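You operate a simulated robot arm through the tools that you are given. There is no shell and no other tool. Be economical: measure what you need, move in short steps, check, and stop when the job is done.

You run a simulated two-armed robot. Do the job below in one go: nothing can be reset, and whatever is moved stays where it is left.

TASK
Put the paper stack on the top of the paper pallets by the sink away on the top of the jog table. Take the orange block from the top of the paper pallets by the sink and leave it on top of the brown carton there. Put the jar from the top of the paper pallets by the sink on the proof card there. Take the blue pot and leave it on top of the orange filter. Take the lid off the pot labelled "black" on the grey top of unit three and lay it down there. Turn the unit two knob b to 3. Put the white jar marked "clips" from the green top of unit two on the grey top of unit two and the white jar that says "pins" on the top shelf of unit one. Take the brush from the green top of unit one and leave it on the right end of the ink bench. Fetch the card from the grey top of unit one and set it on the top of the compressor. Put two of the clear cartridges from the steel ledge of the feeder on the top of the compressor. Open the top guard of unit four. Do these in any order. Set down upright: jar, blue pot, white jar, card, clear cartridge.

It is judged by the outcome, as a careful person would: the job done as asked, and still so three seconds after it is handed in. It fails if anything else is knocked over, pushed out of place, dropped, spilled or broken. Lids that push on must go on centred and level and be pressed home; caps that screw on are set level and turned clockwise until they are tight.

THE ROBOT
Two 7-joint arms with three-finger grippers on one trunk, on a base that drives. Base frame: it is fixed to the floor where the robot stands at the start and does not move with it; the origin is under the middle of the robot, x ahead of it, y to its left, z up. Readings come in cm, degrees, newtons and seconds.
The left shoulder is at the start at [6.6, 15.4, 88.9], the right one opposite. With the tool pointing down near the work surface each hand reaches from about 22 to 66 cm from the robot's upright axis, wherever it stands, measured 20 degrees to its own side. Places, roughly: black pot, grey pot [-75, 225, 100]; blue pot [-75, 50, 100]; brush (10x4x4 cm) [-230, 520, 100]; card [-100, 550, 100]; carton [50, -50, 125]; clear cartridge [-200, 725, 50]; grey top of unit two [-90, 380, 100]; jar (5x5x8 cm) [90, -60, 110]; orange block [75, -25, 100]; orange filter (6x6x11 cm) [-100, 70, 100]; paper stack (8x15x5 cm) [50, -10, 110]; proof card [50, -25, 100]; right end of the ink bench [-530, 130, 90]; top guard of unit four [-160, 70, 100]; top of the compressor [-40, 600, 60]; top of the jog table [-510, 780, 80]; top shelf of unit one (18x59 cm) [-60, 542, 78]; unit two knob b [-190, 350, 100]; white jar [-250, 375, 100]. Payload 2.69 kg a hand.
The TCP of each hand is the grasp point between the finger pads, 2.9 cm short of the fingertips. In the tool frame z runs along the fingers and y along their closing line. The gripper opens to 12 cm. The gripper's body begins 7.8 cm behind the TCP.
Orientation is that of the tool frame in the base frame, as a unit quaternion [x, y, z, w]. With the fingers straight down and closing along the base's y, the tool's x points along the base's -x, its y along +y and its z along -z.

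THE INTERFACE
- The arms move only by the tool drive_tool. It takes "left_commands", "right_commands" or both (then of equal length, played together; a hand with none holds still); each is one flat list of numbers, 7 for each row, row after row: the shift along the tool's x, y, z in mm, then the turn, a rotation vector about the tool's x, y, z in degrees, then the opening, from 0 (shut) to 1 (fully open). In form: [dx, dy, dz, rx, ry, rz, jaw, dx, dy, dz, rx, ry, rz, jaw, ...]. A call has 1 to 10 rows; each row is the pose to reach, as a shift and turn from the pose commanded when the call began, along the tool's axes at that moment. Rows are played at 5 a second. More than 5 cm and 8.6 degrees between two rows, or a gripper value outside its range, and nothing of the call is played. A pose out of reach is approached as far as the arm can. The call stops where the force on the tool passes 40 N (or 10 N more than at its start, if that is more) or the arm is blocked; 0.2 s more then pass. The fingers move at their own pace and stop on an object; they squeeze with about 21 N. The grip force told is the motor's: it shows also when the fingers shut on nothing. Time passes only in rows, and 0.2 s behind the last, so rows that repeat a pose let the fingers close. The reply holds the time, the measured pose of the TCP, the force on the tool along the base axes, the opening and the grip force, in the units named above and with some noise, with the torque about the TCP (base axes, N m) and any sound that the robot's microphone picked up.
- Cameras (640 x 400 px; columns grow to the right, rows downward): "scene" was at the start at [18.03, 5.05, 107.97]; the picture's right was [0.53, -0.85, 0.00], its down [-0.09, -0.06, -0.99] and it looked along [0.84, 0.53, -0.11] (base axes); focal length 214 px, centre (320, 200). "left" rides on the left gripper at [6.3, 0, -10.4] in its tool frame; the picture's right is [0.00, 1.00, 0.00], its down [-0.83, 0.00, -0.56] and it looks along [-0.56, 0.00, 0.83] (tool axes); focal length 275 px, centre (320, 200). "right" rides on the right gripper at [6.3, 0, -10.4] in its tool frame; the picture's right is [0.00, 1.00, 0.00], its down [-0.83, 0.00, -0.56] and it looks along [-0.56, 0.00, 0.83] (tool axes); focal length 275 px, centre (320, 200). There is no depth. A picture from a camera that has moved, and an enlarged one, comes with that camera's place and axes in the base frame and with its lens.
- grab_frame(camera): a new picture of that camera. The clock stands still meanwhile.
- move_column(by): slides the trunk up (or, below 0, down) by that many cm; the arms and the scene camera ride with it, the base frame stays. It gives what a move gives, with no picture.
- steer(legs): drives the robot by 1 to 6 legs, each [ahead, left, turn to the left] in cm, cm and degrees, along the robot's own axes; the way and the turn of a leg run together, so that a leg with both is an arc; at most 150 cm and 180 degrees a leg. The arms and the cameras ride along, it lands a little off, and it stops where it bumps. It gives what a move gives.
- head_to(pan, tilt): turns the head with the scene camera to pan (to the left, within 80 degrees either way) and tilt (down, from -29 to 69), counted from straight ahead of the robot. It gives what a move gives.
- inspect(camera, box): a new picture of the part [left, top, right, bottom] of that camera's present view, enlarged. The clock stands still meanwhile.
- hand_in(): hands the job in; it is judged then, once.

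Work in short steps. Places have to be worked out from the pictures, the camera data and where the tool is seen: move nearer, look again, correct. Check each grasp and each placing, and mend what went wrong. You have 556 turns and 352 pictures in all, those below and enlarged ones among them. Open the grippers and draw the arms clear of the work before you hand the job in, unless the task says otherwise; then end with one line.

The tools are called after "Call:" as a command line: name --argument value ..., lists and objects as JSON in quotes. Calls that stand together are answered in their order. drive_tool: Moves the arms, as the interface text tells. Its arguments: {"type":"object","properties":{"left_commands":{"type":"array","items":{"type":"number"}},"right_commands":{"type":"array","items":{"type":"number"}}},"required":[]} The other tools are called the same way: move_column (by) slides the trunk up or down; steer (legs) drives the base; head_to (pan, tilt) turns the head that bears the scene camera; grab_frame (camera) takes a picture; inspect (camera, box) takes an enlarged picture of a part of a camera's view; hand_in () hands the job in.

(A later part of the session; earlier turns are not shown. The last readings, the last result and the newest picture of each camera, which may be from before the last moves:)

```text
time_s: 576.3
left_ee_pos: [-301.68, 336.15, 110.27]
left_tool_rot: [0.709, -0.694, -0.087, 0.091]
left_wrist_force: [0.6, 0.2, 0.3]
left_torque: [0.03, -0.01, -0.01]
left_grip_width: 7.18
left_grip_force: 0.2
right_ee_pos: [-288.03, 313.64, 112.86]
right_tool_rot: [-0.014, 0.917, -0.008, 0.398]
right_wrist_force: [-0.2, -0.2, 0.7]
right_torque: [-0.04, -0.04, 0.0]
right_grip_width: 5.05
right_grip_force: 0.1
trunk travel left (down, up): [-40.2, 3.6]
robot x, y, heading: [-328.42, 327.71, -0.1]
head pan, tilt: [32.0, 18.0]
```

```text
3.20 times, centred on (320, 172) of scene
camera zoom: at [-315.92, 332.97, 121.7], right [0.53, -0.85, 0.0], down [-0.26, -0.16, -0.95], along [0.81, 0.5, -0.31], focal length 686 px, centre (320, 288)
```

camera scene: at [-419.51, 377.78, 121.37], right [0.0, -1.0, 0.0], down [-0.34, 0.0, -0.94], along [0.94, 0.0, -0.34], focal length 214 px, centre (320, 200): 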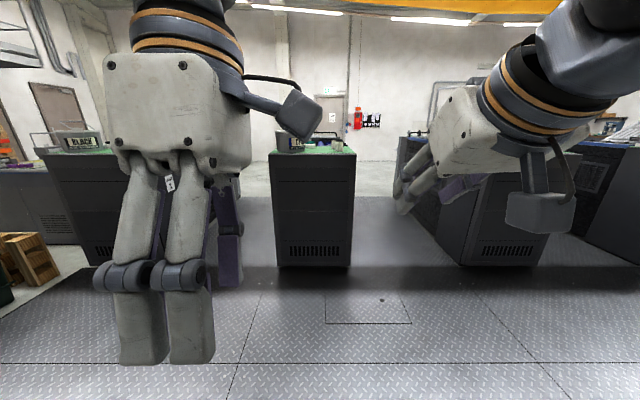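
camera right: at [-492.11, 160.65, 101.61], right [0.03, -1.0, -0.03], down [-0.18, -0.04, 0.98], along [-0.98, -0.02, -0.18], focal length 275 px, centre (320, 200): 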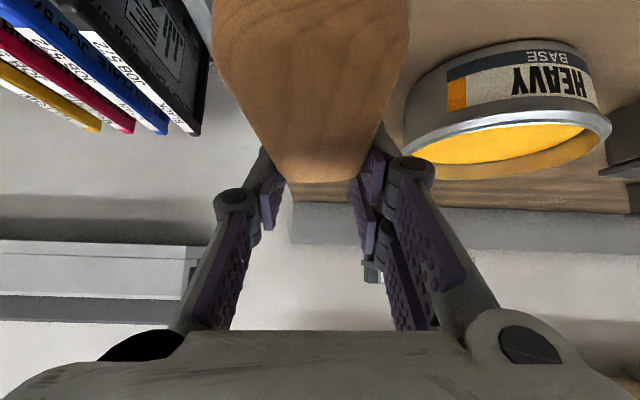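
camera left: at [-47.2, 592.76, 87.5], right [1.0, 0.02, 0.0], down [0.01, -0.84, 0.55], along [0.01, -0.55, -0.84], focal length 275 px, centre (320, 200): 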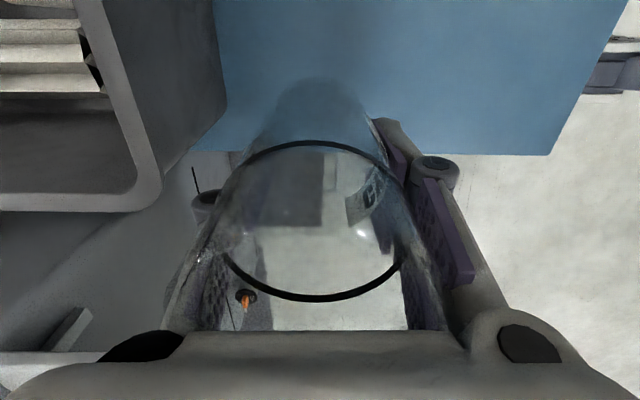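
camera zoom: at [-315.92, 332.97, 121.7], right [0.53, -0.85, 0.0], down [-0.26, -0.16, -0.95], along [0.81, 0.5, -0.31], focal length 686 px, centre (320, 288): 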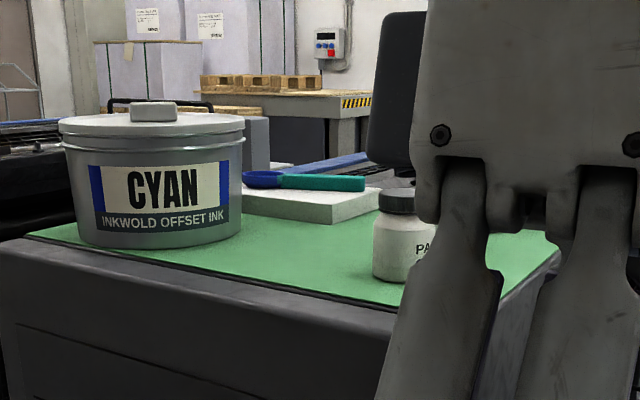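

A label starting "PA…" on the nearest jar. Move the left hand out of the view.

Call:
drive_tool --left_commands '[-45, 0, 0, 0, 0, 0, 0.6, -90, 0, 0, 0, 0, 0, 0.6, -135, 20, 0, 0, 0, 0, 0.6, -180, 40, 0, 0, 0, 0, 0.6]'

Call:
inspect --camera "scene" --box '[300, 130, 420, 205]'

```text
time_s: 577.3
left_ee_pos: [-305.47, 352.26, 109.28]
left_tool_rot: [0.709, -0.694, -0.086, 0.09]
left_wrist_force: [0.0, -0.7, 0.2]
left_torque: [-0.01, 0.01, -0.03]
left_grip_width: 7.19
left_grip_force: 0.0
left hand out of reach, approached as far as the arm can: row 4
right_ee_pos: [-288.06, 313.68, 112.8]
right_tool_rot: [-0.016, 0.918, -0.007, 0.397]
right_wrist_force: [0.3, -0.4, 0.4]
right_torque: [-0.01, 0.0, 0.01]
right_grip_width: 5.04
right_grip_force: 0.1
trunk travel left (down, up): [-40.2, 3.6]
robot x, y, heading: [-328.15, 328.18, 0.0]
head pan, tilt: [32.0, 18.0]
```

```text
5.33 times, centred on (360, 168) of scene
camera zoom: at [-315.92, 332.98, 121.7], right [0.53, -0.85, 0.0], down [-0.26, -0.16, -0.95], along [0.81, 0.51, -0.31], focal length 1144 px, centre (107, 373)
```

zoom: 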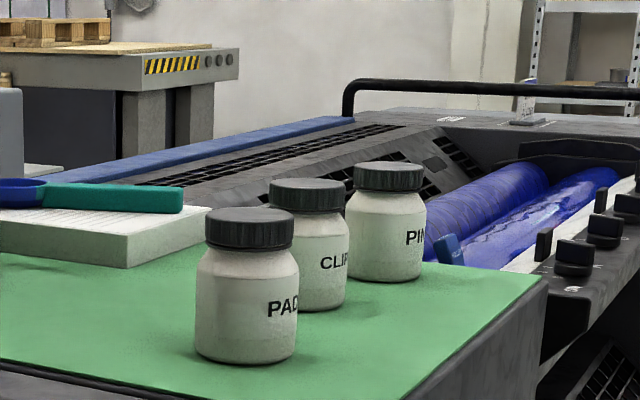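

Read: nearest PADS, middle CLIPS (-236,364.6), far PINS (-224.5,363). The gap south of unit two (y≈248–350) gives easy access, also to the knobs. First set the right hand vertical.

Call:
drive_tool --right_commands '[-8, 0, -8, 0, 8, 0, 0.85, -15, 0, -15, 0, 16, 0, 0.85, -22, 0, -22, 0, 24, 0, 0.85, -30, 0, -30, 0, 32, 0, 0.85, -36, 0, -36, 0, 40, 0, 0.85, -40, 0, -40, 0, 47, 0, 0.85]'

Call:
steer --legs '[[0, -29, 0], [90, 0, 0], [0, 0, 90]]'

Call:
head_to --pan 0 --tilt 30

Call:
grab_frame --camera "scene"

```text
time_s: 578.7
left_ee_pos: [-305.34, 352.18, 109.38]
left_tool_rot: [0.709, -0.694, -0.087, 0.092]
left_wrist_force: [0.1, -0.4, 0.0]
left_torque: [0.01, 0.0, -0.02]
left_grip_width: 7.18
left_grip_force: 0.1
right_ee_pos: [-288.24, 313.91, 118.53]
right_tool_rot: [-0.013, 1.0, -0.012, -0.002]
right_wrist_force: [1.0, 0.0, 1.1]
right_torque: [0.01, 0.0, 0.0]
right_grip_width: 10.18
right_grip_force: 0.1
trunk travel left (down, up): [-40.2, 3.6]
robot x, y, heading: [-328.05, 327.81, 0.2]
head pan, tilt: [32.0, 18.0]
```

```text
time_s: 589.7
left_ee_pos: [-262.89, 321.53, 109.22]
left_tool_rot: [0.992, 0.011, 0.004, 0.126]
left_wrist_force: [0.8, 0.5, 0.4]
left_torque: [0.01, 0.05, -0.01]
left_grip_width: 7.19
left_grip_force: 0.1
right_ee_pos: [-224.78, 338.89, 118.52]
right_tool_rot: [0.716, -0.698, 0.009, -0.009]
right_wrist_force: [-0.7, 0.0, 0.0]
right_torque: [0.01, 0.01, 0.01]
right_grip_width: 10.21
right_grip_force: 0.2
trunk travel left (down, up): [-40.2, 3.6]
robot x, y, heading: [-238.36, 298.66, 90.0]
head pan, tilt: [32.0, 18.0]
```

```text
time_s: 590.6
left_ee_pos: [-262.98, 321.46, 109.39]
left_tool_rot: [0.992, 0.012, 0.003, 0.125]
left_wrist_force: [0.6, 0.3, 0.6]
left_torque: [0.01, 0.02, 0.02]
left_grip_width: 7.2
left_grip_force: 0.1
right_ee_pos: [-224.67, 338.83, 118.52]
right_tool_rot: [0.716, -0.698, 0.008, -0.008]
right_wrist_force: [0.8, 0.0, 0.9]
right_torque: [-0.02, 0.03, -0.01]
right_grip_width: 10.19
right_grip_force: 0.1
trunk travel left (down, up): [-40.2, 3.6]
robot x, y, heading: [-238.39, 298.88, 90.3]
head pan, tilt: [0.0, 30.0]
```

```text
186 pictures are left
camera scene: at [-238.7, 312.52, 119.77], right [1.0, 0.01, 0.0], down [0.0, -0.5, -0.87], along [-0.01, 0.87, -0.5], focal length 214 px, centre (320, 200)
```

scene: 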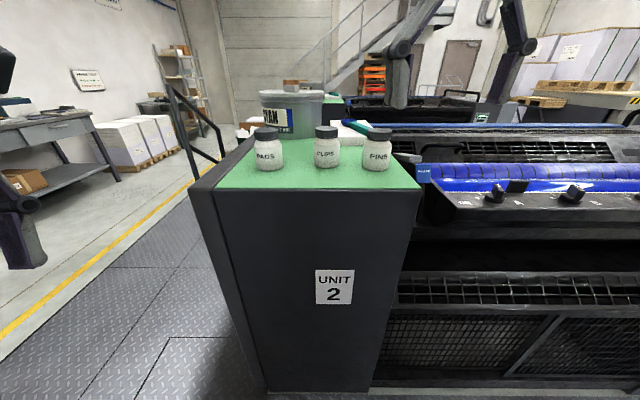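

PINS at (-224.2,363), CLIPS at (-237,364.5). Advance 20 cm and move the right hand over PINS.

Call:
steer --legs '[[20, 0, 0]]'

Call:
grab_frame --camera "right"

Call:
inspect --camera "scene" --box '[400, 130, 640, 280]'

```text
time_s: 592.2
left_ee_pos: [-262.98, 341.64, 109.22]
left_tool_rot: [0.992, 0.012, 0.004, 0.126]
left_wrist_force: [-0.3, 0.2, -0.1]
left_torque: [-0.03, 0.01, 0.0]
left_grip_width: 7.19
left_grip_force: 0.1
right_ee_pos: [-224.89, 358.99, 118.5]
right_tool_rot: [0.717, -0.697, 0.009, -0.009]
right_wrist_force: [-0.7, 0.3, -0.3]
right_torque: [-0.04, -0.02, 0.01]
right_grip_width: 10.18
right_grip_force: 0.0
trunk travel left (down, up): [-40.2, 3.6]
robot x, y, heading: [-238.62, 318.81, 90.5]
head pan, tilt: [0.0, 30.0]
```

```text
185 pictures are left
camera right: at [-224.9, 352.59, 128.92], right [-1.0, -0.03, -0.02], down [-0.04, 0.83, 0.55], along [0.0, 0.56, -0.83], focal length 275 px, centre (320, 200)
```

right: 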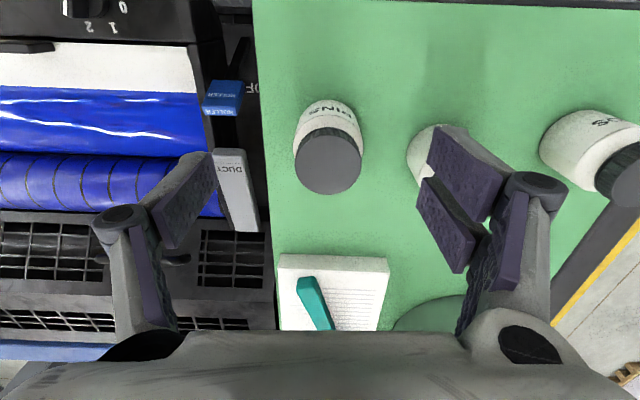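

```text
2.67 times, centred on (520, 205) of scene
camera zoom: at [-238.82, 332.61, 119.76], right [1.0, 0.01, 0.0], down [0.0, -0.5, -0.87], along [-0.01, 0.87, -0.5], focal length 572 px, centre (-213, 187)
```

zoom: 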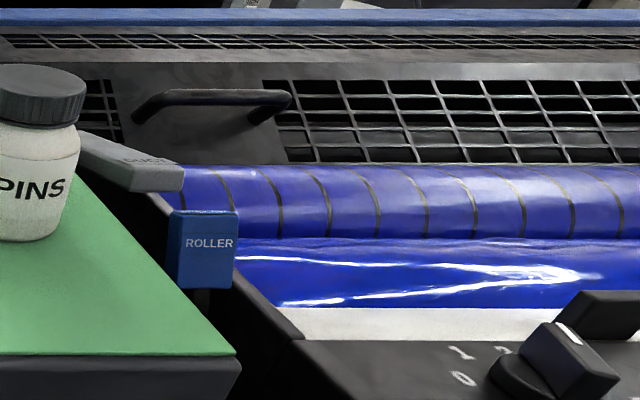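

A grey "DUCT" lever is close on the right of PINS, so I narrow the opening to ~8 cm, centre, and descend in stages.

Call:
drive_tool --right_commands '[-38, 0, 0, 0, 0, 0, 0.7, -38, 0, 30, 0, 0, 0, 0.7, -38, 0, 60, 0, 0, 0, 0.7]'

Call:
grab_frame --camera "right"

```text
time_s: 593.0
left_ee_pos: [-263.09, 341.66, 109.32]
left_tool_rot: [0.992, 0.012, 0.004, 0.126]
left_wrist_force: [0.6, 0.7, -0.9]
left_torque: [-0.02, -0.01, 0.03]
left_grip_width: 7.21
left_grip_force: 0.0
right_ee_pos: [-224.71, 362.77, 112.54]
right_tool_rot: [0.717, -0.697, 0.008, -0.009]
right_wrist_force: [0.8, 0.8, 0.0]
right_torque: [-0.02, 0.01, 0.01]
right_grip_width: 8.38
right_grip_force: 0.1
right hand out of reach, approached as far as the arm can: row 1
trunk travel left (down, up): [-40.2, 3.6]
robot x, y, heading: [-238.46, 318.85, 90.5]
head pan, tilt: [0.0, 30.0]
```

```text
183 pictures are left
camera right: at [-224.82, 356.39, 122.97], right [-1.0, -0.03, -0.02], down [-0.04, 0.83, 0.56], along [0.0, 0.56, -0.83], focal length 275 px, centre (320, 200)
```

right: 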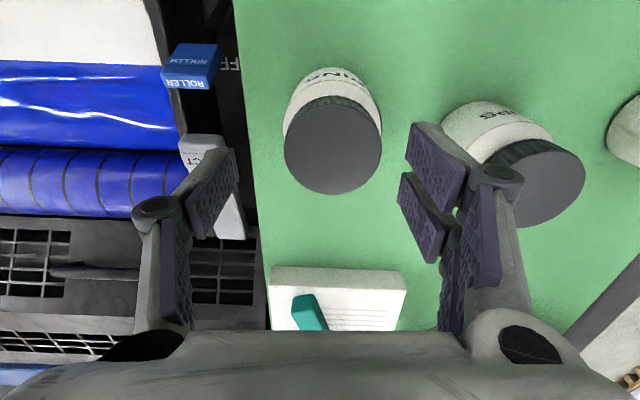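

Jar centre (-225.4,362.3); shift 0.6 away from the lever and go down to z≈103.8.

Call:
drive_tool --right_commands '[5, 6, 0, 0, 0, 0, 0.66, 5, 6, 30, 0, 0, 0, 0.66, 5, 6, 60, 0, 0, 0, 0.66, 5, 6, 87, 0, 0, 0, 0.66]'

Call:
grab_frame --camera "right"

```text
time_s: 594.0
left_ee_pos: [-263.03, 341.5, 109.33]
left_tool_rot: [0.992, 0.012, 0.004, 0.125]
left_wrist_force: [0.9, -0.5, -0.1]
left_torque: [0.01, -0.01, 0.03]
left_grip_width: 7.21
left_grip_force: 0.1
right_ee_pos: [-225.03, 362.16, 103.78]
right_tool_rot: [0.717, -0.697, 0.008, -0.009]
right_wrist_force: [0.3, 0.5, -1.1]
right_torque: [0.01, 0.0, -0.01]
right_grip_width: 7.93
right_grip_force: 0.1
trunk travel left (down, up): [-40.2, 3.6]
robot x, y, heading: [-238.98, 318.74, 90.3]
head pan, tilt: [0.0, 30.0]
```

```text
182 pictures are left
camera right: at [-225.25, 355.82, 114.12], right [-1.0, -0.03, -0.02], down [-0.04, 0.83, 0.56], along [0.0, 0.56, -0.83], focal length 275 px, centre (320, 200)
```

right: 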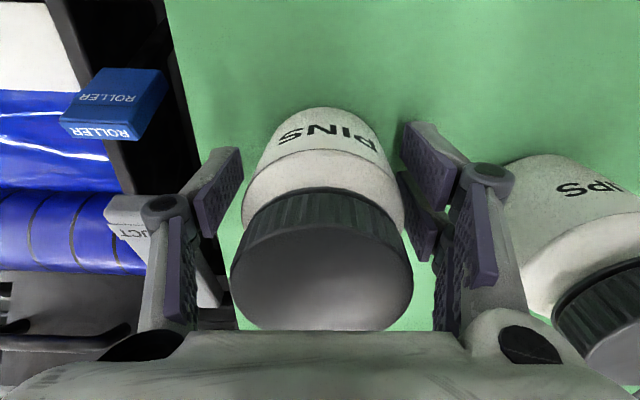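

Jar between the fingers, lever clear. Close and lift.

Call:
drive_tool --right_commands '[0, 0, 0, 0, 0, 0, 0.5, 0, 0, 0, 0, 0, 0, 0.4, 0, 0, 0, 0, 0, 0, 0.35, 0, 0, 0, 0, 0, 0, 0.35]'

Call:
drive_tool --right_commands '[0, 0, -5, 0, 0, 0, 0, 0, 0, -20, 0, 0, 0, 0, 0, 0, -45, 0, 0, 0, 0, 10, 0, -80, 0, 0, 0, 0, 40, 0, -110, 0, 0, 0, 0]'

Call:
grab_frame --camera "right"

```text
time_s: 595.0
left_ee_pos: [-263.0, 341.48, 109.38]
left_tool_rot: [0.992, 0.012, 0.004, 0.125]
left_wrist_force: [-0.9, 0.1, 0.3]
left_torque: [-0.01, 0.03, -0.01]
left_grip_width: 7.2
left_grip_force: 0.0
right_ee_pos: [-225.07, 362.15, 103.84]
right_tool_rot: [0.717, -0.697, 0.009, -0.009]
right_wrist_force: [-1.4, -0.5, 0.2]
right_torque: [0.07, 0.05, 0.04]
right_grip_width: 6.3
right_grip_force: 21.2
trunk travel left (down, up): [-40.2, 3.6]
robot x, y, heading: [-238.85, 318.8, 90.5]
head pan, tilt: [0.0, 30.0]
```

```text
time_s: 596.2
left_ee_pos: [-263.03, 341.4, 109.34]
left_tool_rot: [0.992, 0.013, 0.003, 0.125]
left_wrist_force: [-0.5, 1.3, -0.4]
left_torque: [0.0, 0.01, -0.03]
left_grip_width: 7.2
left_grip_force: 0.1
right_ee_pos: [-225.31, 358.06, 114.83]
right_tool_rot: [0.717, -0.697, 0.009, -0.009]
right_wrist_force: [0.1, -0.3, -1.5]
right_torque: [0.0, 0.02, 0.01]
right_grip_width: 6.32
right_grip_force: 21.2
trunk travel left (down, up): [-40.2, 3.6]
robot x, y, heading: [-238.95, 319.05, 90.4]
head pan, tilt: [0.0, 30.0]
```

```text
181 pictures are left
camera right: at [-225.39, 351.7, 125.24], right [-1.0, -0.03, -0.02], down [-0.04, 0.83, 0.56], along [0.0, 0.56, -0.83], focal length 275 px, centre (320, 200)
```

right: 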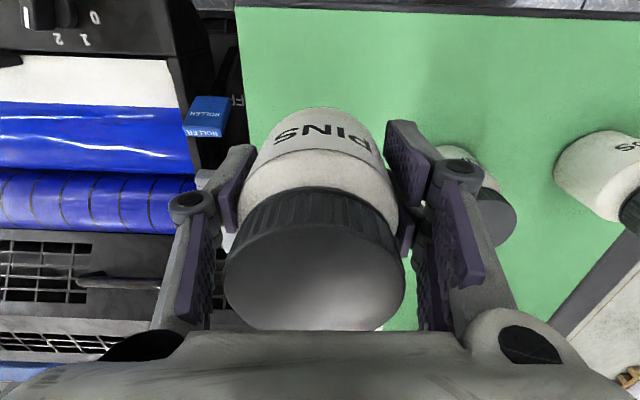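

PINS held. Shift the robot 15 cm to the right (+x) so the left hand can take CLIPS, and level the left hand.

Call:
steer --legs '[[0, -15, 0]]'

Call:
drive_tool --left_commands '[0, 0, -15, 5, 0, 0, 0.8, 0, 0, -30, 10, 0, 0, 0.8, 0, 0, -50, 14.5, 0, 0, 0.8]'

Call:
grab_frame --camera "left"

```text
time_s: 598.0
left_ee_pos: [-248.11, 341.62, 109.32]
left_tool_rot: [0.992, 0.012, 0.003, 0.125]
left_wrist_force: [0.4, -1.4, 0.0]
left_torque: [0.01, 0.04, 0.01]
left_grip_width: 7.22
left_grip_force: 0.0
right_ee_pos: [-210.46, 358.23, 114.77]
right_tool_rot: [0.717, -0.697, 0.008, -0.008]
right_wrist_force: [0.5, 0.3, -1.3]
right_torque: [-0.01, 0.02, 0.01]
right_grip_width: 6.33
right_grip_force: 20.8
trunk travel left (down, up): [-40.2, 3.6]
robot x, y, heading: [-223.55, 319.14, 90.6]
head pan, tilt: [0.0, 30.0]
```

```text
time_s: 598.8
left_ee_pos: [-247.26, 343.33, 112.87]
left_tool_rot: [1.0, 0.013, 0.003, -0.002]
left_wrist_force: [1.0, -0.5, 0.0]
left_torque: [-0.02, 0.01, -0.04]
left_grip_width: 9.57
left_grip_force: 0.0
left hand out of reach, approached as far as the arm can: row 1, 2, 3
right_ee_pos: [-210.57, 358.33, 114.64]
right_tool_rot: [0.717, -0.697, 0.008, -0.009]
right_wrist_force: [0.9, 0.3, -1.6]
right_torque: [0.02, 0.0, 0.0]
right_grip_width: 6.3
right_grip_force: 20.7
trunk travel left (down, up): [-40.2, 3.6]
robot x, y, heading: [-223.92, 319.2, 90.6]
head pan, tilt: [0.0, 30.0]
```

```text
180 pictures are left
camera left: at [-240.93, 343.41, 123.37], right [0.02, -1.0, 0.0], down [-0.83, -0.02, 0.55], along [-0.55, -0.01, -0.83], focal length 275 px, centre (320, 200)
```

left: 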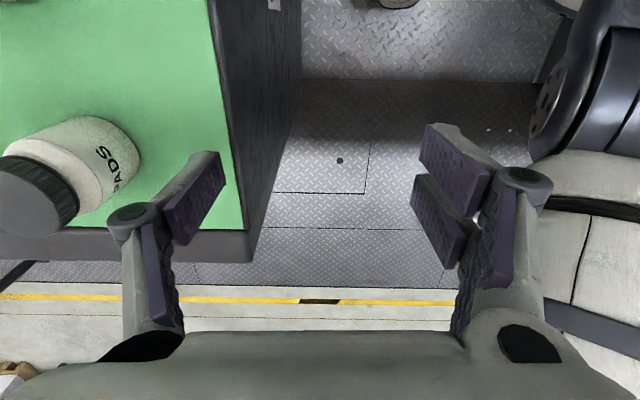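

Move the left hand over CLIPS (-237,364.5).

Call:
drive_tool --left_commands '[48, 0, -8, 0, 0, 0, 0.8, 95, 0, -15, 0, 0, 0, 0.8, 100, -48, -15, 0, 0, 0, 0.8, 103, -96, -15, 0, 0, 0, 0.8, 103, -144, -15, 0, 0, 0, 0.8, 103, -190, -15, 0, 0, 0, 0.8, 103, -212, -15, 0, 0, 0, 0.8]'

Call:
grab_frame --camera "left"

```text
time_s: 600.4
left_ee_pos: [-237.41, 364.85, 114.37]
left_tool_rot: [1.0, 0.013, 0.002, -0.001]
left_wrist_force: [0.6, 0.6, -0.4]
left_torque: [0.02, -0.02, 0.01]
left_grip_width: 9.61
left_grip_force: 0.1
right_ee_pos: [-210.53, 358.22, 114.73]
right_tool_rot: [0.717, -0.697, 0.009, -0.009]
right_wrist_force: [-0.1, -0.2, -2.3]
right_torque: [-0.04, -0.03, 0.01]
right_grip_width: 6.28
right_grip_force: 20.5
trunk travel left (down, up): [-40.2, 3.6]
robot x, y, heading: [-223.54, 318.96, 90.4]
head pan, tilt: [0.0, 30.0]
```

```text
179 pictures are left
camera left: at [-231.16, 364.91, 124.98], right [0.02, -1.0, 0.0], down [-0.83, -0.02, 0.55], along [-0.55, -0.01, -0.83], focal length 275 px, centre (320, 200)
```

left: 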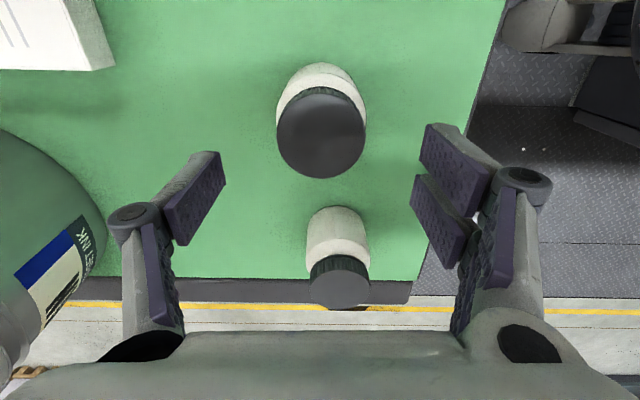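

Aligned. Descend to z≈103.8, close, lift.

Call:
drive_tool --left_commands '[5, 0, 40, 0, 0, 0, 0.8, 5, 0, 80, 0, 0, 0, 0.8, 5, 0, 106, 0, 0, 0, 0.8, 5, 0, 106, 0, 0, 0, 0.55, 5, 0, 106, 0, 0, 0, 0.4, 5, 0, 106, 0, 0, 0, 0.35, 5, 0, 106, 0, 0, 0, 0.35]'

Call:
drive_tool --left_commands '[0, 0, -5, 0, 0, 0, 0, 0, 0, -20, 0, 0, 0, 0, 0, 0, -45, 0, 0, 0, 0, 0, 10, -80, 0, 0, 0, 0, 0, 30, -105, 0, 0, 0, 0]'

Call:
grab_frame --camera "left"

Call:
grab_frame --camera "scene"

```text
time_s: 602.0
left_ee_pos: [-236.86, 364.76, 103.77]
left_tool_rot: [1.0, 0.014, 0.003, -0.001]
left_wrist_force: [0.3, -0.1, -0.2]
left_torque: [0.0, 0.0, 0.0]
left_grip_width: 6.3
left_grip_force: 21.5
right_ee_pos: [-210.52, 358.37, 114.87]
right_tool_rot: [0.717, -0.697, 0.008, -0.008]
right_wrist_force: [0.4, 0.0, -1.3]
right_torque: [0.03, 0.01, 0.02]
right_grip_width: 6.3
right_grip_force: 21.3
trunk travel left (down, up): [-40.2, 3.6]
robot x, y, heading: [-224.14, 319.59, 90.4]
head pan, tilt: [0.0, 30.0]
```

```text
time_s: 603.2
left_ee_pos: [-236.84, 361.76, 114.39]
left_tool_rot: [1.0, 0.014, 0.003, -0.001]
left_wrist_force: [0.1, 0.3, -1.3]
left_torque: [0.01, -0.02, -0.03]
left_grip_width: 6.29
left_grip_force: 20.5
right_ee_pos: [-210.6, 358.24, 114.88]
right_tool_rot: [0.718, -0.696, 0.009, -0.009]
right_wrist_force: [0.3, -0.5, -1.0]
right_torque: [-0.02, -0.01, -0.01]
right_grip_width: 6.31
right_grip_force: 20.8
trunk travel left (down, up): [-40.2, 3.6]
robot x, y, heading: [-223.75, 318.93, 90.4]
head pan, tilt: [0.0, 30.0]
```

```text
178 pictures are left
camera left: at [-230.64, 361.82, 124.95], right [0.02, -1.0, 0.0], down [-0.83, -0.02, 0.55], along [-0.55, -0.01, -0.83], focal length 275 px, centre (320, 200)
```

left: 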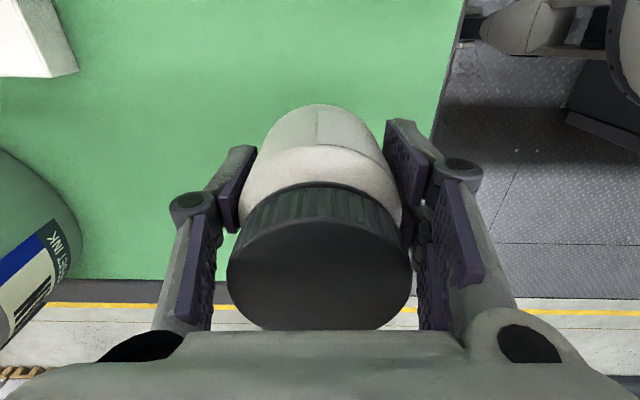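

```text
177 pictures are left
camera scene: at [-224.03, 332.61, 119.78], right [1.0, 0.01, 0.0], down [0.0, -0.5, -0.87], along [-0.01, 0.87, -0.5], focal length 214 px, centre (320, 200)
```

scene: 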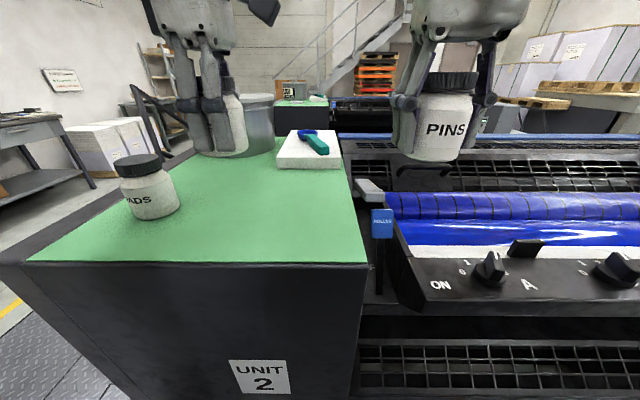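

Both jars held. Look along the gap to the east to see if it is passable.

Call:
steer --legs '[[-20, 0, 0]]'

Call:
head_to --pan -78 --tilt 25

Call:
grab_frame --camera "scene"

Call:
head_to --pan -45 --tilt 30

Call:
grab_frame --camera "scene"

```text
time_s: 604.8
left_ee_pos: [-236.8, 341.76, 114.3]
left_tool_rot: [1.0, 0.013, 0.003, -0.001]
left_wrist_force: [0.7, -0.3, -1.5]
left_torque: [0.03, 0.06, -0.02]
left_grip_width: 6.29
left_grip_force: 20.9
right_ee_pos: [-210.31, 338.25, 114.81]
right_tool_rot: [0.717, -0.697, 0.008, -0.009]
right_wrist_force: [0.9, 0.7, -1.6]
right_torque: [0.01, 0.01, 0.03]
right_grip_width: 6.3
right_grip_force: 21.0
trunk travel left (down, up): [-40.2, 3.6]
robot x, y, heading: [-223.21, 299.0, 90.5]
head pan, tilt: [0.0, 30.0]
```

```text
time_s: 606.4
left_ee_pos: [-236.66, 341.77, 114.32]
left_tool_rot: [1.0, 0.013, 0.003, 0.001]
left_wrist_force: [0.5, -0.2, -2.0]
left_torque: [0.04, -0.05, -0.05]
left_grip_width: 6.26
left_grip_force: 21.1
right_ee_pos: [-210.4, 338.35, 114.82]
right_tool_rot: [0.717, -0.697, 0.009, -0.009]
right_wrist_force: [0.1, 0.9, -0.7]
right_torque: [-0.03, 0.01, -0.02]
right_grip_width: 6.29
right_grip_force: 21.2
trunk travel left (down, up): [-40.2, 3.6]
robot x, y, heading: [-223.82, 299.19, 90.4]
head pan, tilt: [-78.0, 25.0]
```

```text
176 pictures are left
camera scene: at [-214.75, 305.64, 120.56], right [0.22, -0.98, 0.0], down [-0.41, -0.09, -0.91], along [0.89, 0.2, -0.42], focal length 214 px, centre (320, 200)
```

scene: 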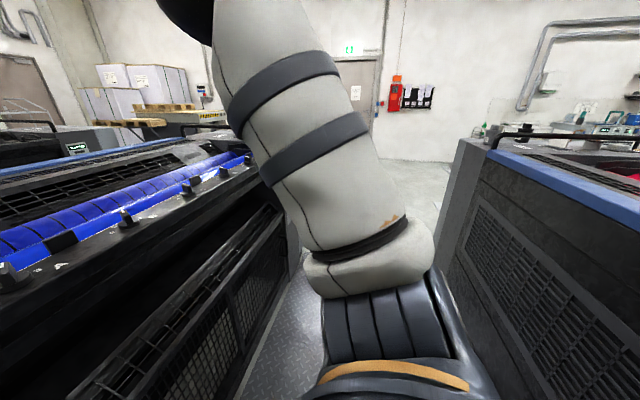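

```text
time_s: 607.3
left_ee_pos: [-236.73, 341.86, 114.33]
left_tool_rot: [1.0, 0.013, 0.002, -0.001]
left_wrist_force: [-0.3, -0.5, -0.8]
left_torque: [0.0, -0.03, -0.04]
left_grip_width: 6.28
left_grip_force: 21.2
right_ee_pos: [-210.28, 338.33, 114.73]
right_tool_rot: [0.717, -0.697, 0.008, -0.008]
right_wrist_force: [-0.2, 0.1, -0.5]
right_torque: [-0.02, 0.02, -0.01]
right_grip_width: 6.29
right_grip_force: 20.9
trunk travel left (down, up): [-40.2, 3.6]
robot x, y, heading: [-223.47, 299.33, 90.3]
head pan, tilt: [-45.0, 30.0]
```

```text
175 pictures are left
camera scene: at [-217.39, 310.09, 119.77], right [0.71, -0.7, 0.0], down [-0.35, -0.36, -0.87], along [0.61, 0.62, -0.5], focal length 214 px, centre (320, 200)
```

scene: 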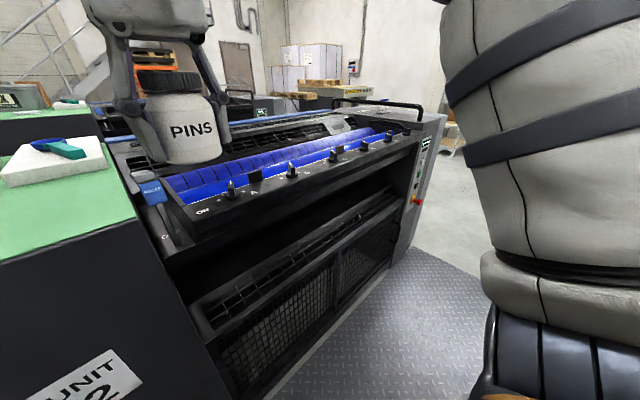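

The gap is clear. Turn to face east and drive through.

Call:
steer --legs '[[0, 0, -90], [140, 0, 0], [135, 0, 0], [0, 0, 180]]'

Call:
head_to --pan 0 --tilt 25

Call:
grab_frame --camera "scene"

```text
time_s: 631.8
left_ee_pos: [9.35, 288.22, 114.32]
left_tool_rot: [0.715, 0.699, 0.001, -0.002]
left_wrist_force: [-0.2, -0.6, -2.1]
left_torque: [0.01, 0.02, -0.04]
left_grip_width: 6.29
left_grip_force: 20.8
right_ee_pos: [14.1, 314.31, 114.66]
right_tool_rot: [1.0, -0.01, 0.001, -0.013]
right_wrist_force: [-0.8, -0.5, -2.1]
right_torque: [-0.01, -0.03, -0.02]
right_grip_width: 6.33
right_grip_force: 20.4
trunk travel left (down, up): [-40.2, 3.6]
robot x, y, heading: [52.84, 299.47, 177.3]
head pan, tilt: [-45.0, 30.0]
```

```text
time_s: 632.9
left_ee_pos: [9.29, 288.31, 114.31]
left_tool_rot: [0.715, 0.699, 0.002, -0.002]
left_wrist_force: [-0.2, 0.7, -2.3]
left_torque: [0.02, 0.0, 0.03]
left_grip_width: 6.28
left_grip_force: 21.3
right_ee_pos: [14.23, 314.4, 114.72]
right_tool_rot: [1.0, -0.011, 0.001, -0.012]
right_wrist_force: [0.6, 0.1, -2.5]
right_torque: [0.0, -0.01, 0.02]
right_grip_width: 6.33
right_grip_force: 21.4
trunk travel left (down, up): [-40.2, 3.6]
robot x, y, heading: [52.49, 299.07, 177.7]
head pan, tilt: [0.0, 25.0]
```

```text
174 pictures are left
camera scene: at [39.01, 299.94, 120.56], right [0.04, 1.0, 0.0], down [0.42, -0.02, -0.91], along [-0.91, 0.04, -0.42], focal length 214 px, centre (320, 200)
```

scene: 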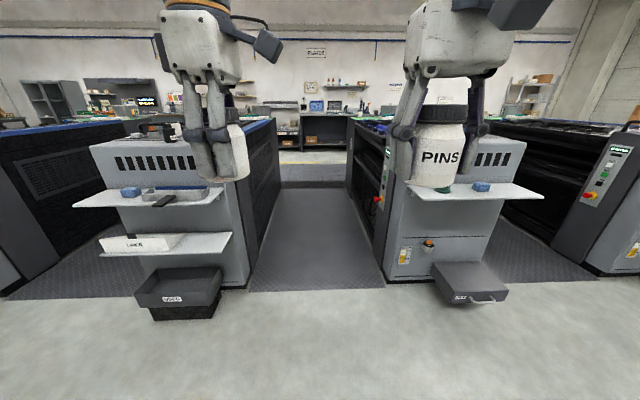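

East side reached. Unit two is the right-hand one; move in front of it and look at its grey top.

Call:
steer --legs '[[0, -85, 2.5], [45, 0, 0]]'

Call:
grab_frame --camera "scene"

```text
time_s: 642.1
left_ee_pos: [-33.28, 370.84, 114.33]
left_tool_rot: [0.699, 0.715, 0.003, -0.002]
left_wrist_force: [-0.8, 0.1, -1.4]
left_torque: [0.03, -0.05, 0.01]
left_grip_width: 6.25
left_grip_force: 20.9
right_ee_pos: [-29.65, 397.17, 114.77]
right_tool_rot: [1.0, 0.012, 0.001, -0.013]
right_wrist_force: [-0.5, -0.5, -1.6]
right_torque: [0.0, -0.04, 0.0]
right_grip_width: 6.29
right_grip_force: 20.9
trunk travel left (down, up): [-40.2, 3.6]
robot x, y, heading: [9.33, 383.79, -179.8]
head pan, tilt: [0.0, 25.0]
```

```text
173 pictures are left
camera scene: at [-4.17, 383.86, 120.56], right [0.0, 1.0, 0.0], down [0.42, 0.0, -0.91], along [-0.91, 0.0, -0.42], focal length 214 px, centre (320, 200)
```

scene: 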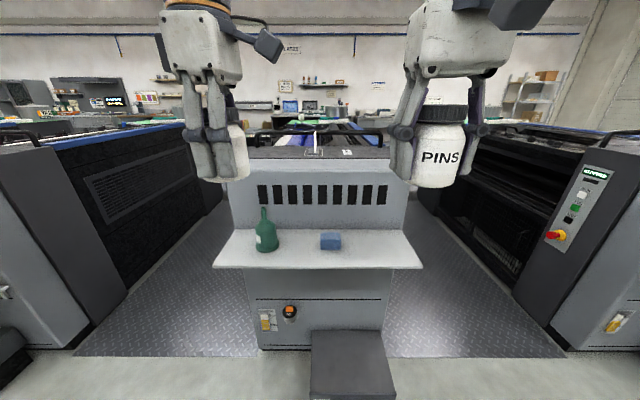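

Call:
inspect --camera "scene" --box '[220, 115, 420, 240]'

```text
3.20 times, centred on (320, 178) of scene
camera zoom: at [-4.17, 383.86, 120.56], right [0.0, 1.0, 0.0], down [0.42, 0.0, -0.91], along [-0.91, 0.0, -0.42], focal length 686 px, centre (320, 272)
```

zoom: 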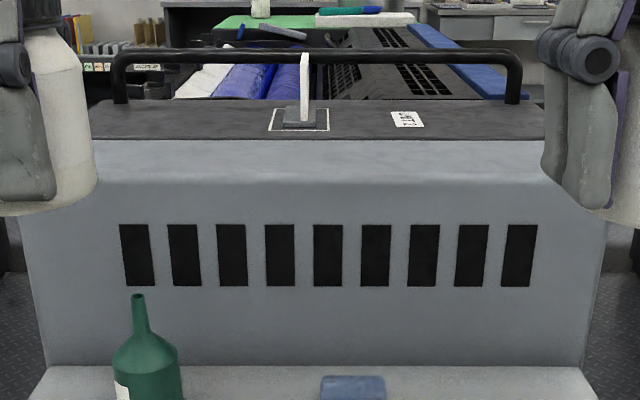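

Grey top is free left of the card. Advance 31 cm and lower the trunk 6 cm.

Call:
steer --legs '[[31, 0, 0]]'

Call:
move_column --by -6

Call:
drive_tool --left_commands '[0, -40, 0, 0, 0, 0, 0, 0, -80, 0, 0, 0, 0, 0, 0, -120, 0, 0, 0, 0, 0, 0, -155, 0, 0, 0, 0, 0]'

Call:
grab_frame --camera "scene"

Call:
grab_frame --camera "left"

```text
time_s: 644.2
left_ee_pos: [-63.92, 370.82, 114.32]
left_tool_rot: [0.699, 0.715, 0.002, -0.002]
left_wrist_force: [0.1, 0.7, -1.7]
left_torque: [0.04, -0.04, 0.0]
left_grip_width: 6.27
left_grip_force: 21.6
right_ee_pos: [-60.35, 397.19, 114.71]
right_tool_rot: [1.0, 0.012, 0.0, -0.013]
right_wrist_force: [-0.4, 0.7, -1.3]
right_torque: [-0.01, -0.05, -0.02]
right_grip_width: 6.29
right_grip_force: 21.0
trunk travel left (down, up): [-40.2, 3.6]
robot x, y, heading: [-21.13, 383.81, -179.8]
head pan, tilt: [0.0, 25.0]
```

```text
time_s: 645.2
left_ee_pos: [-63.92, 370.88, 108.27]
left_tool_rot: [0.699, 0.715, 0.001, -0.002]
left_wrist_force: [-0.3, 0.0, -1.2]
left_torque: [0.0, 0.04, -0.01]
left_grip_width: 6.29
left_grip_force: 21.1
right_ee_pos: [-60.2, 397.15, 108.82]
right_tool_rot: [1.0, 0.012, 0.001, -0.012]
right_wrist_force: [0.9, 0.1, -1.3]
right_torque: [-0.02, -0.03, 0.01]
right_grip_width: 6.29
right_grip_force: 21.0
trunk travel left (down, up): [-34.2, 9.6]
robot x, y, heading: [-20.91, 383.56, -179.6]
head pan, tilt: [0.0, 25.0]
```

```text
time_s: 646.2
left_ee_pos: [-72.93, 369.2, 105.78]
left_tool_rot: [0.701, 0.713, 0.001, -0.004]
left_wrist_force: [0.5, 0.3, -1.3]
left_torque: [0.0, 0.05, 0.03]
left_grip_width: 6.26
left_grip_force: 21.2
left hand out of reach, approached as far as the arm can: row 2, 3, 4
right_ee_pos: [-60.22, 397.14, 108.88]
right_tool_rot: [1.0, 0.011, 0.0, -0.012]
right_wrist_force: [-0.2, -0.1, -0.8]
right_torque: [0.0, 0.04, 0.01]
right_grip_width: 6.35
right_grip_force: 20.8
trunk travel left (down, up): [-34.2, 9.6]
robot x, y, heading: [-21.26, 383.69, -179.9]
head pan, tilt: [0.0, 25.0]
```

```text
171 pictures are left
camera scene: at [-38.37, 383.82, 113.44], right [0.0, 1.0, 0.0], down [0.42, 0.0, -0.91], along [-0.91, 0.0, -0.42], focal length 214 px, centre (320, 200)
```

scene: 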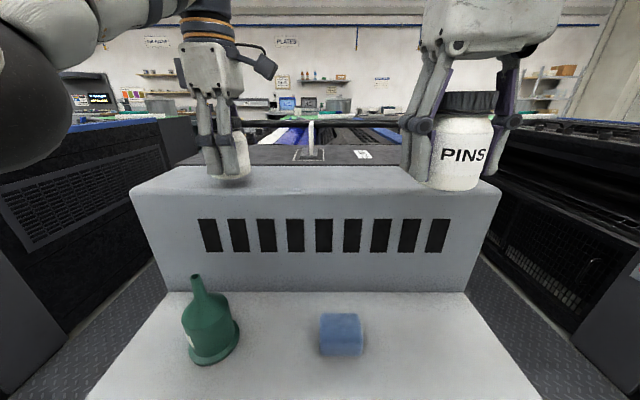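

```text
170 pictures are left
camera left: at [-72.86, 375.41, 116.41], right [1.0, 0.01, -0.01], down [0.02, -0.83, 0.55], along [0.0, -0.55, -0.83], focal length 275 px, centre (320, 200)
```

left: 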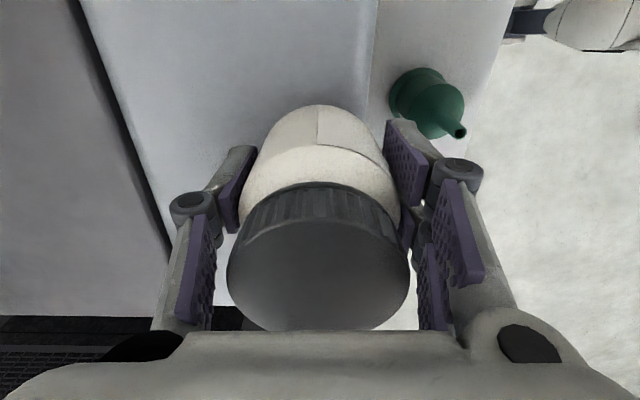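

Not quite enough reach. I turn the robot 25° to the right (bringing the left shoulder forward) and shift left.

Call:
steer --legs '[[0, 0, -25], [-8.5, 18.1, 0]]'

Call:
grab_frame --camera "scene"

```text
time_s: 649.5
left_ee_pos: [-73.86, 372.25, 105.69]
left_tool_rot: [0.836, 0.549, 0.002, -0.002]
left_wrist_force: [0.6, 0.2, -1.7]
left_torque: [0.03, 0.02, -0.02]
left_grip_width: 6.27
left_grip_force: 20.8
right_ee_pos: [-50.81, 392.5, 108.8]
right_tool_rot: [0.979, -0.203, 0.002, -0.012]
right_wrist_force: [0.4, 0.2, -0.8]
right_torque: [-0.03, -0.01, 0.01]
right_grip_width: 6.31
right_grip_force: 20.8
trunk travel left (down, up): [-34.2, 9.6]
robot x, y, heading: [-20.95, 364.12, 155.6]
head pan, tilt: [0.0, 25.0]
```

```text
169 pictures are left
camera scene: at [-36.65, 371.21, 113.41], right [0.42, 0.91, 0.0], down [0.38, -0.18, -0.91], along [-0.82, 0.38, -0.42], focal length 214 px, centre (320, 200)
```

scene: 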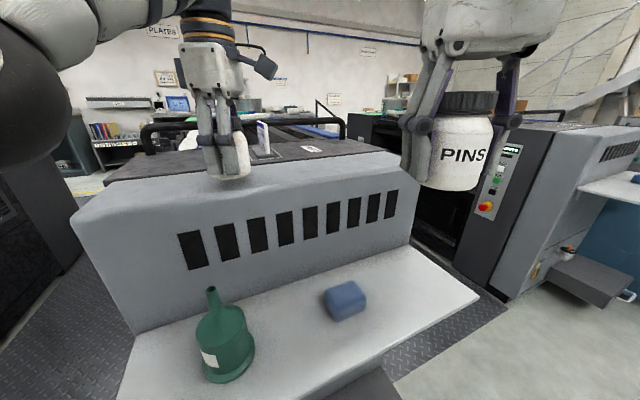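

Now extend to (-80,372).

Call:
drive_tool --left_commands '[-12, -28, -8, 0, 0, 0, 0, -24, -56, -8, 0, 0, 0, 0]'

Call:
grab_frame --camera "scene"

```text
time_s: 650.1
left_ee_pos: [-73.91, 372.45, 105.69]
left_tool_rot: [0.837, 0.548, 0.001, -0.003]
left_wrist_force: [-0.5, 1.2, -0.3]
left_torque: [0.02, -0.02, 0.05]
left_grip_width: 6.26
left_grip_force: 21.0
left hand out of reach, approached as far as the arm can: row 1, 2
right_ee_pos: [-50.74, 392.57, 108.72]
right_tool_rot: [0.979, -0.203, 0.002, -0.012]
right_wrist_force: [0.4, -0.2, -1.4]
right_torque: [0.0, 0.02, -0.01]
right_grip_width: 6.29
right_grip_force: 21.5
trunk travel left (down, up): [-34.2, 9.6]
robot x, y, heading: [-21.0, 363.95, 155.2]
head pan, tilt: [0.0, 25.0]
```

```text
168 pictures are left
camera scene: at [-36.65, 371.25, 113.41], right [0.42, 0.91, 0.0], down [0.38, -0.18, -0.91], along [-0.82, 0.38, -0.42], focal length 214 px, centre (320, 200)
```

scene: 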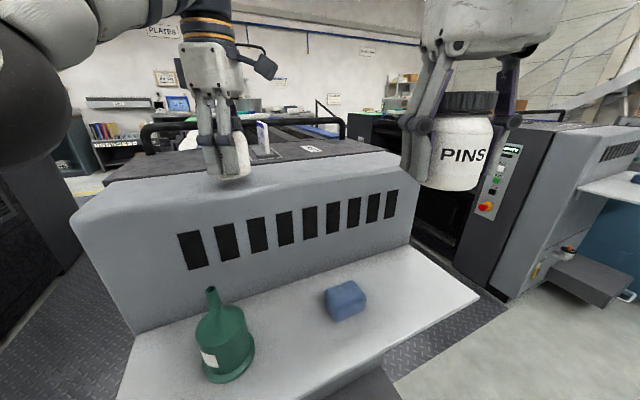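

Limit is measured from the left shoulder; I shift the base 10 cm in +y and place CLIPS at about (-79,364), straight ahead of that shoulder.

Call:
steer --legs '[[4.2, -9.1, 0]]'

Call:
drive_tool --left_commands '[-40, 15, 0, 0, 0, 0, 0, -80, 32, 0, 0, 0, 0, 0, -120, 48, 0, 0, 0, 0, 0, -165, 66, 0, 0, 0, 0, 0, -175, 35, 0, 0, 0, 0, 0, -185, 15, 0, 0, 0, 0, 0]'

Call:
grab_frame --camera "scene"

```text
time_s: 651.5
left_ee_pos: [-74.07, 382.42, 105.63]
left_tool_rot: [0.836, 0.548, 0.002, -0.003]
left_wrist_force: [-0.1, 0.5, -0.9]
left_torque: [-0.01, 0.02, 0.01]
left_grip_width: 6.25
left_grip_force: 20.9
right_ee_pos: [-50.88, 402.54, 108.78]
right_tool_rot: [0.979, -0.203, 0.004, -0.012]
right_wrist_force: [-0.3, 0.0, -1.6]
right_torque: [-0.02, -0.01, -0.02]
right_grip_width: 6.3
right_grip_force: 22.0
trunk travel left (down, up): [-34.2, 9.6]
robot x, y, heading: [-20.74, 373.93, 155.3]
head pan, tilt: [0.0, 25.0]
```

```text
time_s: 652.9
left_ee_pos: [-79.89, 364.62, 105.57]
left_tool_rot: [0.837, 0.548, 0.001, -0.003]
left_wrist_force: [-0.4, -0.2, -1.3]
left_torque: [0.02, -0.05, 0.02]
left_grip_width: 6.26
left_grip_force: 21.1
right_ee_pos: [-50.78, 402.55, 108.68]
right_tool_rot: [0.979, -0.203, 0.003, -0.012]
right_wrist_force: [-0.5, -0.4, -1.9]
right_torque: [-0.01, 0.01, -0.01]
right_grip_width: 6.31
right_grip_force: 21.8
trunk travel left (down, up): [-34.2, 9.6]
robot x, y, heading: [-20.73, 373.75, 155.4]
head pan, tilt: [0.0, 25.0]
```

```text
167 pictures are left
camera scene: at [-36.68, 381.18, 113.41], right [0.42, 0.91, 0.0], down [0.38, -0.18, -0.91], along [-0.82, 0.38, -0.42], focal length 214 px, centre (320, 200)
```

scene: 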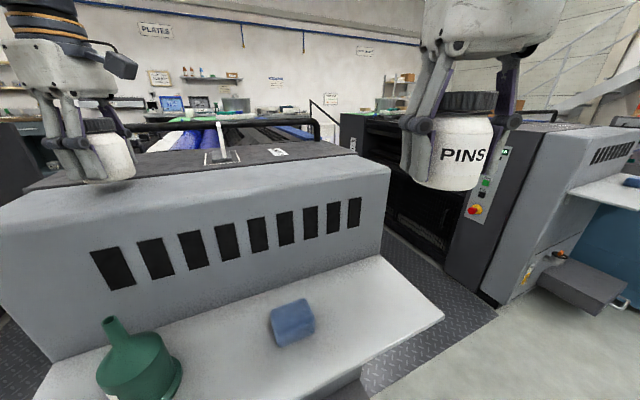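

Reached (-79.9,364.6). Lower to contact.

Call:
drive_tool --left_commands '[0, 0, 8, 0, 0, 0, 0, 0, 0, 14, 0, 0, 0, 0, 0, 0, 18, 0, 0, 0, 0, 0, 0, 22, 0, 0, 0, 0, 0, 0, 26, 0, 0, 0, 0]'

Call:
grab_frame --camera "left"

```text
time_s: 654.1
left_ee_pos: [-79.72, 364.81, 103.31]
left_tool_rot: [0.836, 0.548, 0.001, -0.004]
left_wrist_force: [0.9, 0.9, 18.3]
left_torque: [-0.08, 0.05, 0.02]
left_grip_width: 6.29
left_grip_force: 21.1
right_ee_pos: [-50.62, 402.55, 108.8]
right_tool_rot: [0.979, -0.202, 0.003, -0.012]
right_wrist_force: [-0.7, -0.6, -1.2]
right_torque: [-0.01, -0.02, -0.01]
right_grip_width: 6.3
right_grip_force: 21.5
trunk travel left (down, up): [-34.2, 9.6]
robot x, y, heading: [-20.92, 373.61, 155.3]
head pan, tilt: [0.0, 25.0]
```

```text
166 pictures are left
camera left: at [-77.23, 370.43, 113.76], right [0.92, -0.4, -0.01], down [-0.33, -0.76, 0.55], along [-0.23, -0.5, -0.83], focal length 275 px, centre (320, 200)
```

left: 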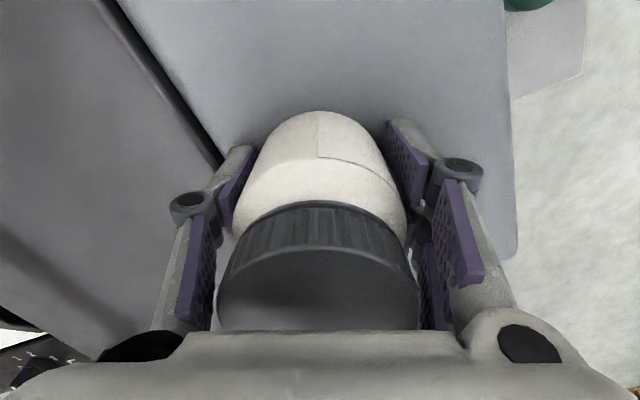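

Contact. Release and rise.

Call:
drive_tool --left_commands '[0, 0, -2, 0, 0, 0, 0.6, 0, 0, -2, 0, 0, 0, 0.72, 0, 0, -2, 0, 0, 0, 0.72, 0, 0, -40, 0, 0, 0, 0.72, 30, 20, -80, 0, 0, 0, 0.72, 60, 40, -100, 0, 0, 0, 0.72]'

Call:
grab_frame --camera "scene"

```text
refused: row 5 steps farther than a row can; nothing moved
```

```text
165 pictures are left
camera scene: at [-36.52, 381.21, 113.44], right [0.42, 0.91, 0.0], down [0.38, -0.18, -0.91], along [-0.82, 0.38, -0.42], focal length 214 px, centre (320, 200)
```

scene: 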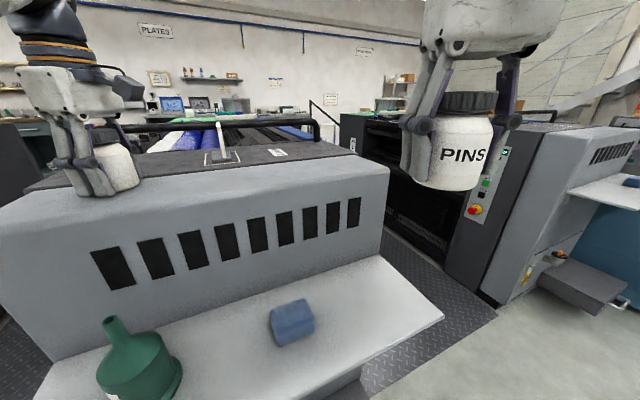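

Call:
drive_tool --left_commands '[0, 0, -2, 0, 0, 0, 0.6, 0, 0, -2, 0, 0, 0, 0.72, 0, 0, -2, 0, 0, 0, 0.72, 0, 0, -40, 0, 0, 0, 0.72, 0, 10, -80, 0, 0, 0, 0.72, 0, 20, -110, 0, 0, 0, 0.72, 0, 60, -120, 0, 0, 0, 0.72]'

Call:
grab_frame --camera "scene"

```text
time_s: 655.7
left_ee_pos: [-77.38, 363.87, 110.21]
left_tool_rot: [0.837, 0.547, 0.001, -0.002]
left_wrist_force: [-1.7, 0.3, 0.4]
left_torque: [0.0, -0.01, 0.01]
left_grip_width: 8.69
left_grip_force: 0.4
left hand out of reach, approached as far as the arm can: row 5, 6, 7
right_ee_pos: [-50.74, 402.44, 108.85]
right_tool_rot: [0.979, -0.202, 0.003, -0.013]
right_wrist_force: [0.8, 0.3, -2.3]
right_torque: [-0.02, -0.03, 0.0]
right_grip_width: 6.32
right_grip_force: 21.0
trunk travel left (down, up): [-34.2, 9.6]
robot x, y, heading: [-20.75, 373.65, 155.1]
head pan, tilt: [0.0, 25.0]
```

```text
164 pictures are left
camera scene: at [-36.67, 381.2, 113.41], right [0.42, 0.91, 0.0], down [0.38, -0.18, -0.91], along [-0.82, 0.38, -0.42], focal length 214 px, centre (320, 200)
```

scene: 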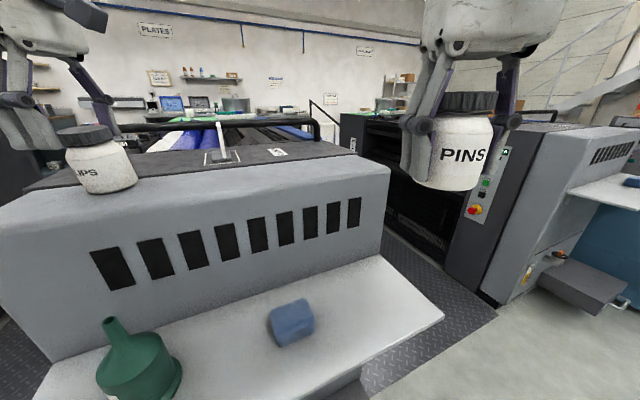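

CLIPS stands on the grey top. I slide the open fingers sideways off the cap, then back the robot away.

Call:
drive_tool --left_commands '[0, 0, 0, 0, 0, 0, 0.85, 40, 0, 0, 0, 0, 0, 0.85, 80, 0, 0, 0, 0, 0, 0.85]'

Call:
grab_frame --camera "scene"

```text
time_s: 656.5
left_ee_pos: [-74.24, 371.12, 110.23]
left_tool_rot: [0.836, 0.548, 0.0, -0.004]
left_wrist_force: [-0.5, -0.1, 0.7]
left_torque: [0.02, 0.01, -0.01]
left_grip_width: 10.2
left_grip_force: 0.1
right_ee_pos: [-50.74, 402.46, 108.68]
right_tool_rot: [0.979, -0.203, 0.002, -0.013]
right_wrist_force: [1.0, -0.2, -1.5]
right_torque: [-0.01, 0.01, -0.02]
right_grip_width: 6.3
right_grip_force: 20.8
trunk travel left (down, up): [-34.2, 9.6]
robot x, y, heading: [-20.83, 374.23, 155.3]
head pan, tilt: [0.0, 25.0]
```

```text
163 pictures are left
camera scene: at [-36.63, 381.22, 113.41], right [0.42, 0.91, 0.0], down [0.38, -0.18, -0.91], along [-0.82, 0.38, -0.42], focal length 214 px, centre (320, 200)
```

scene: 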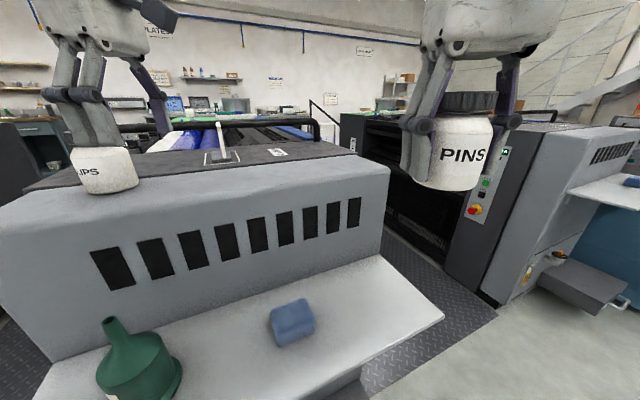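

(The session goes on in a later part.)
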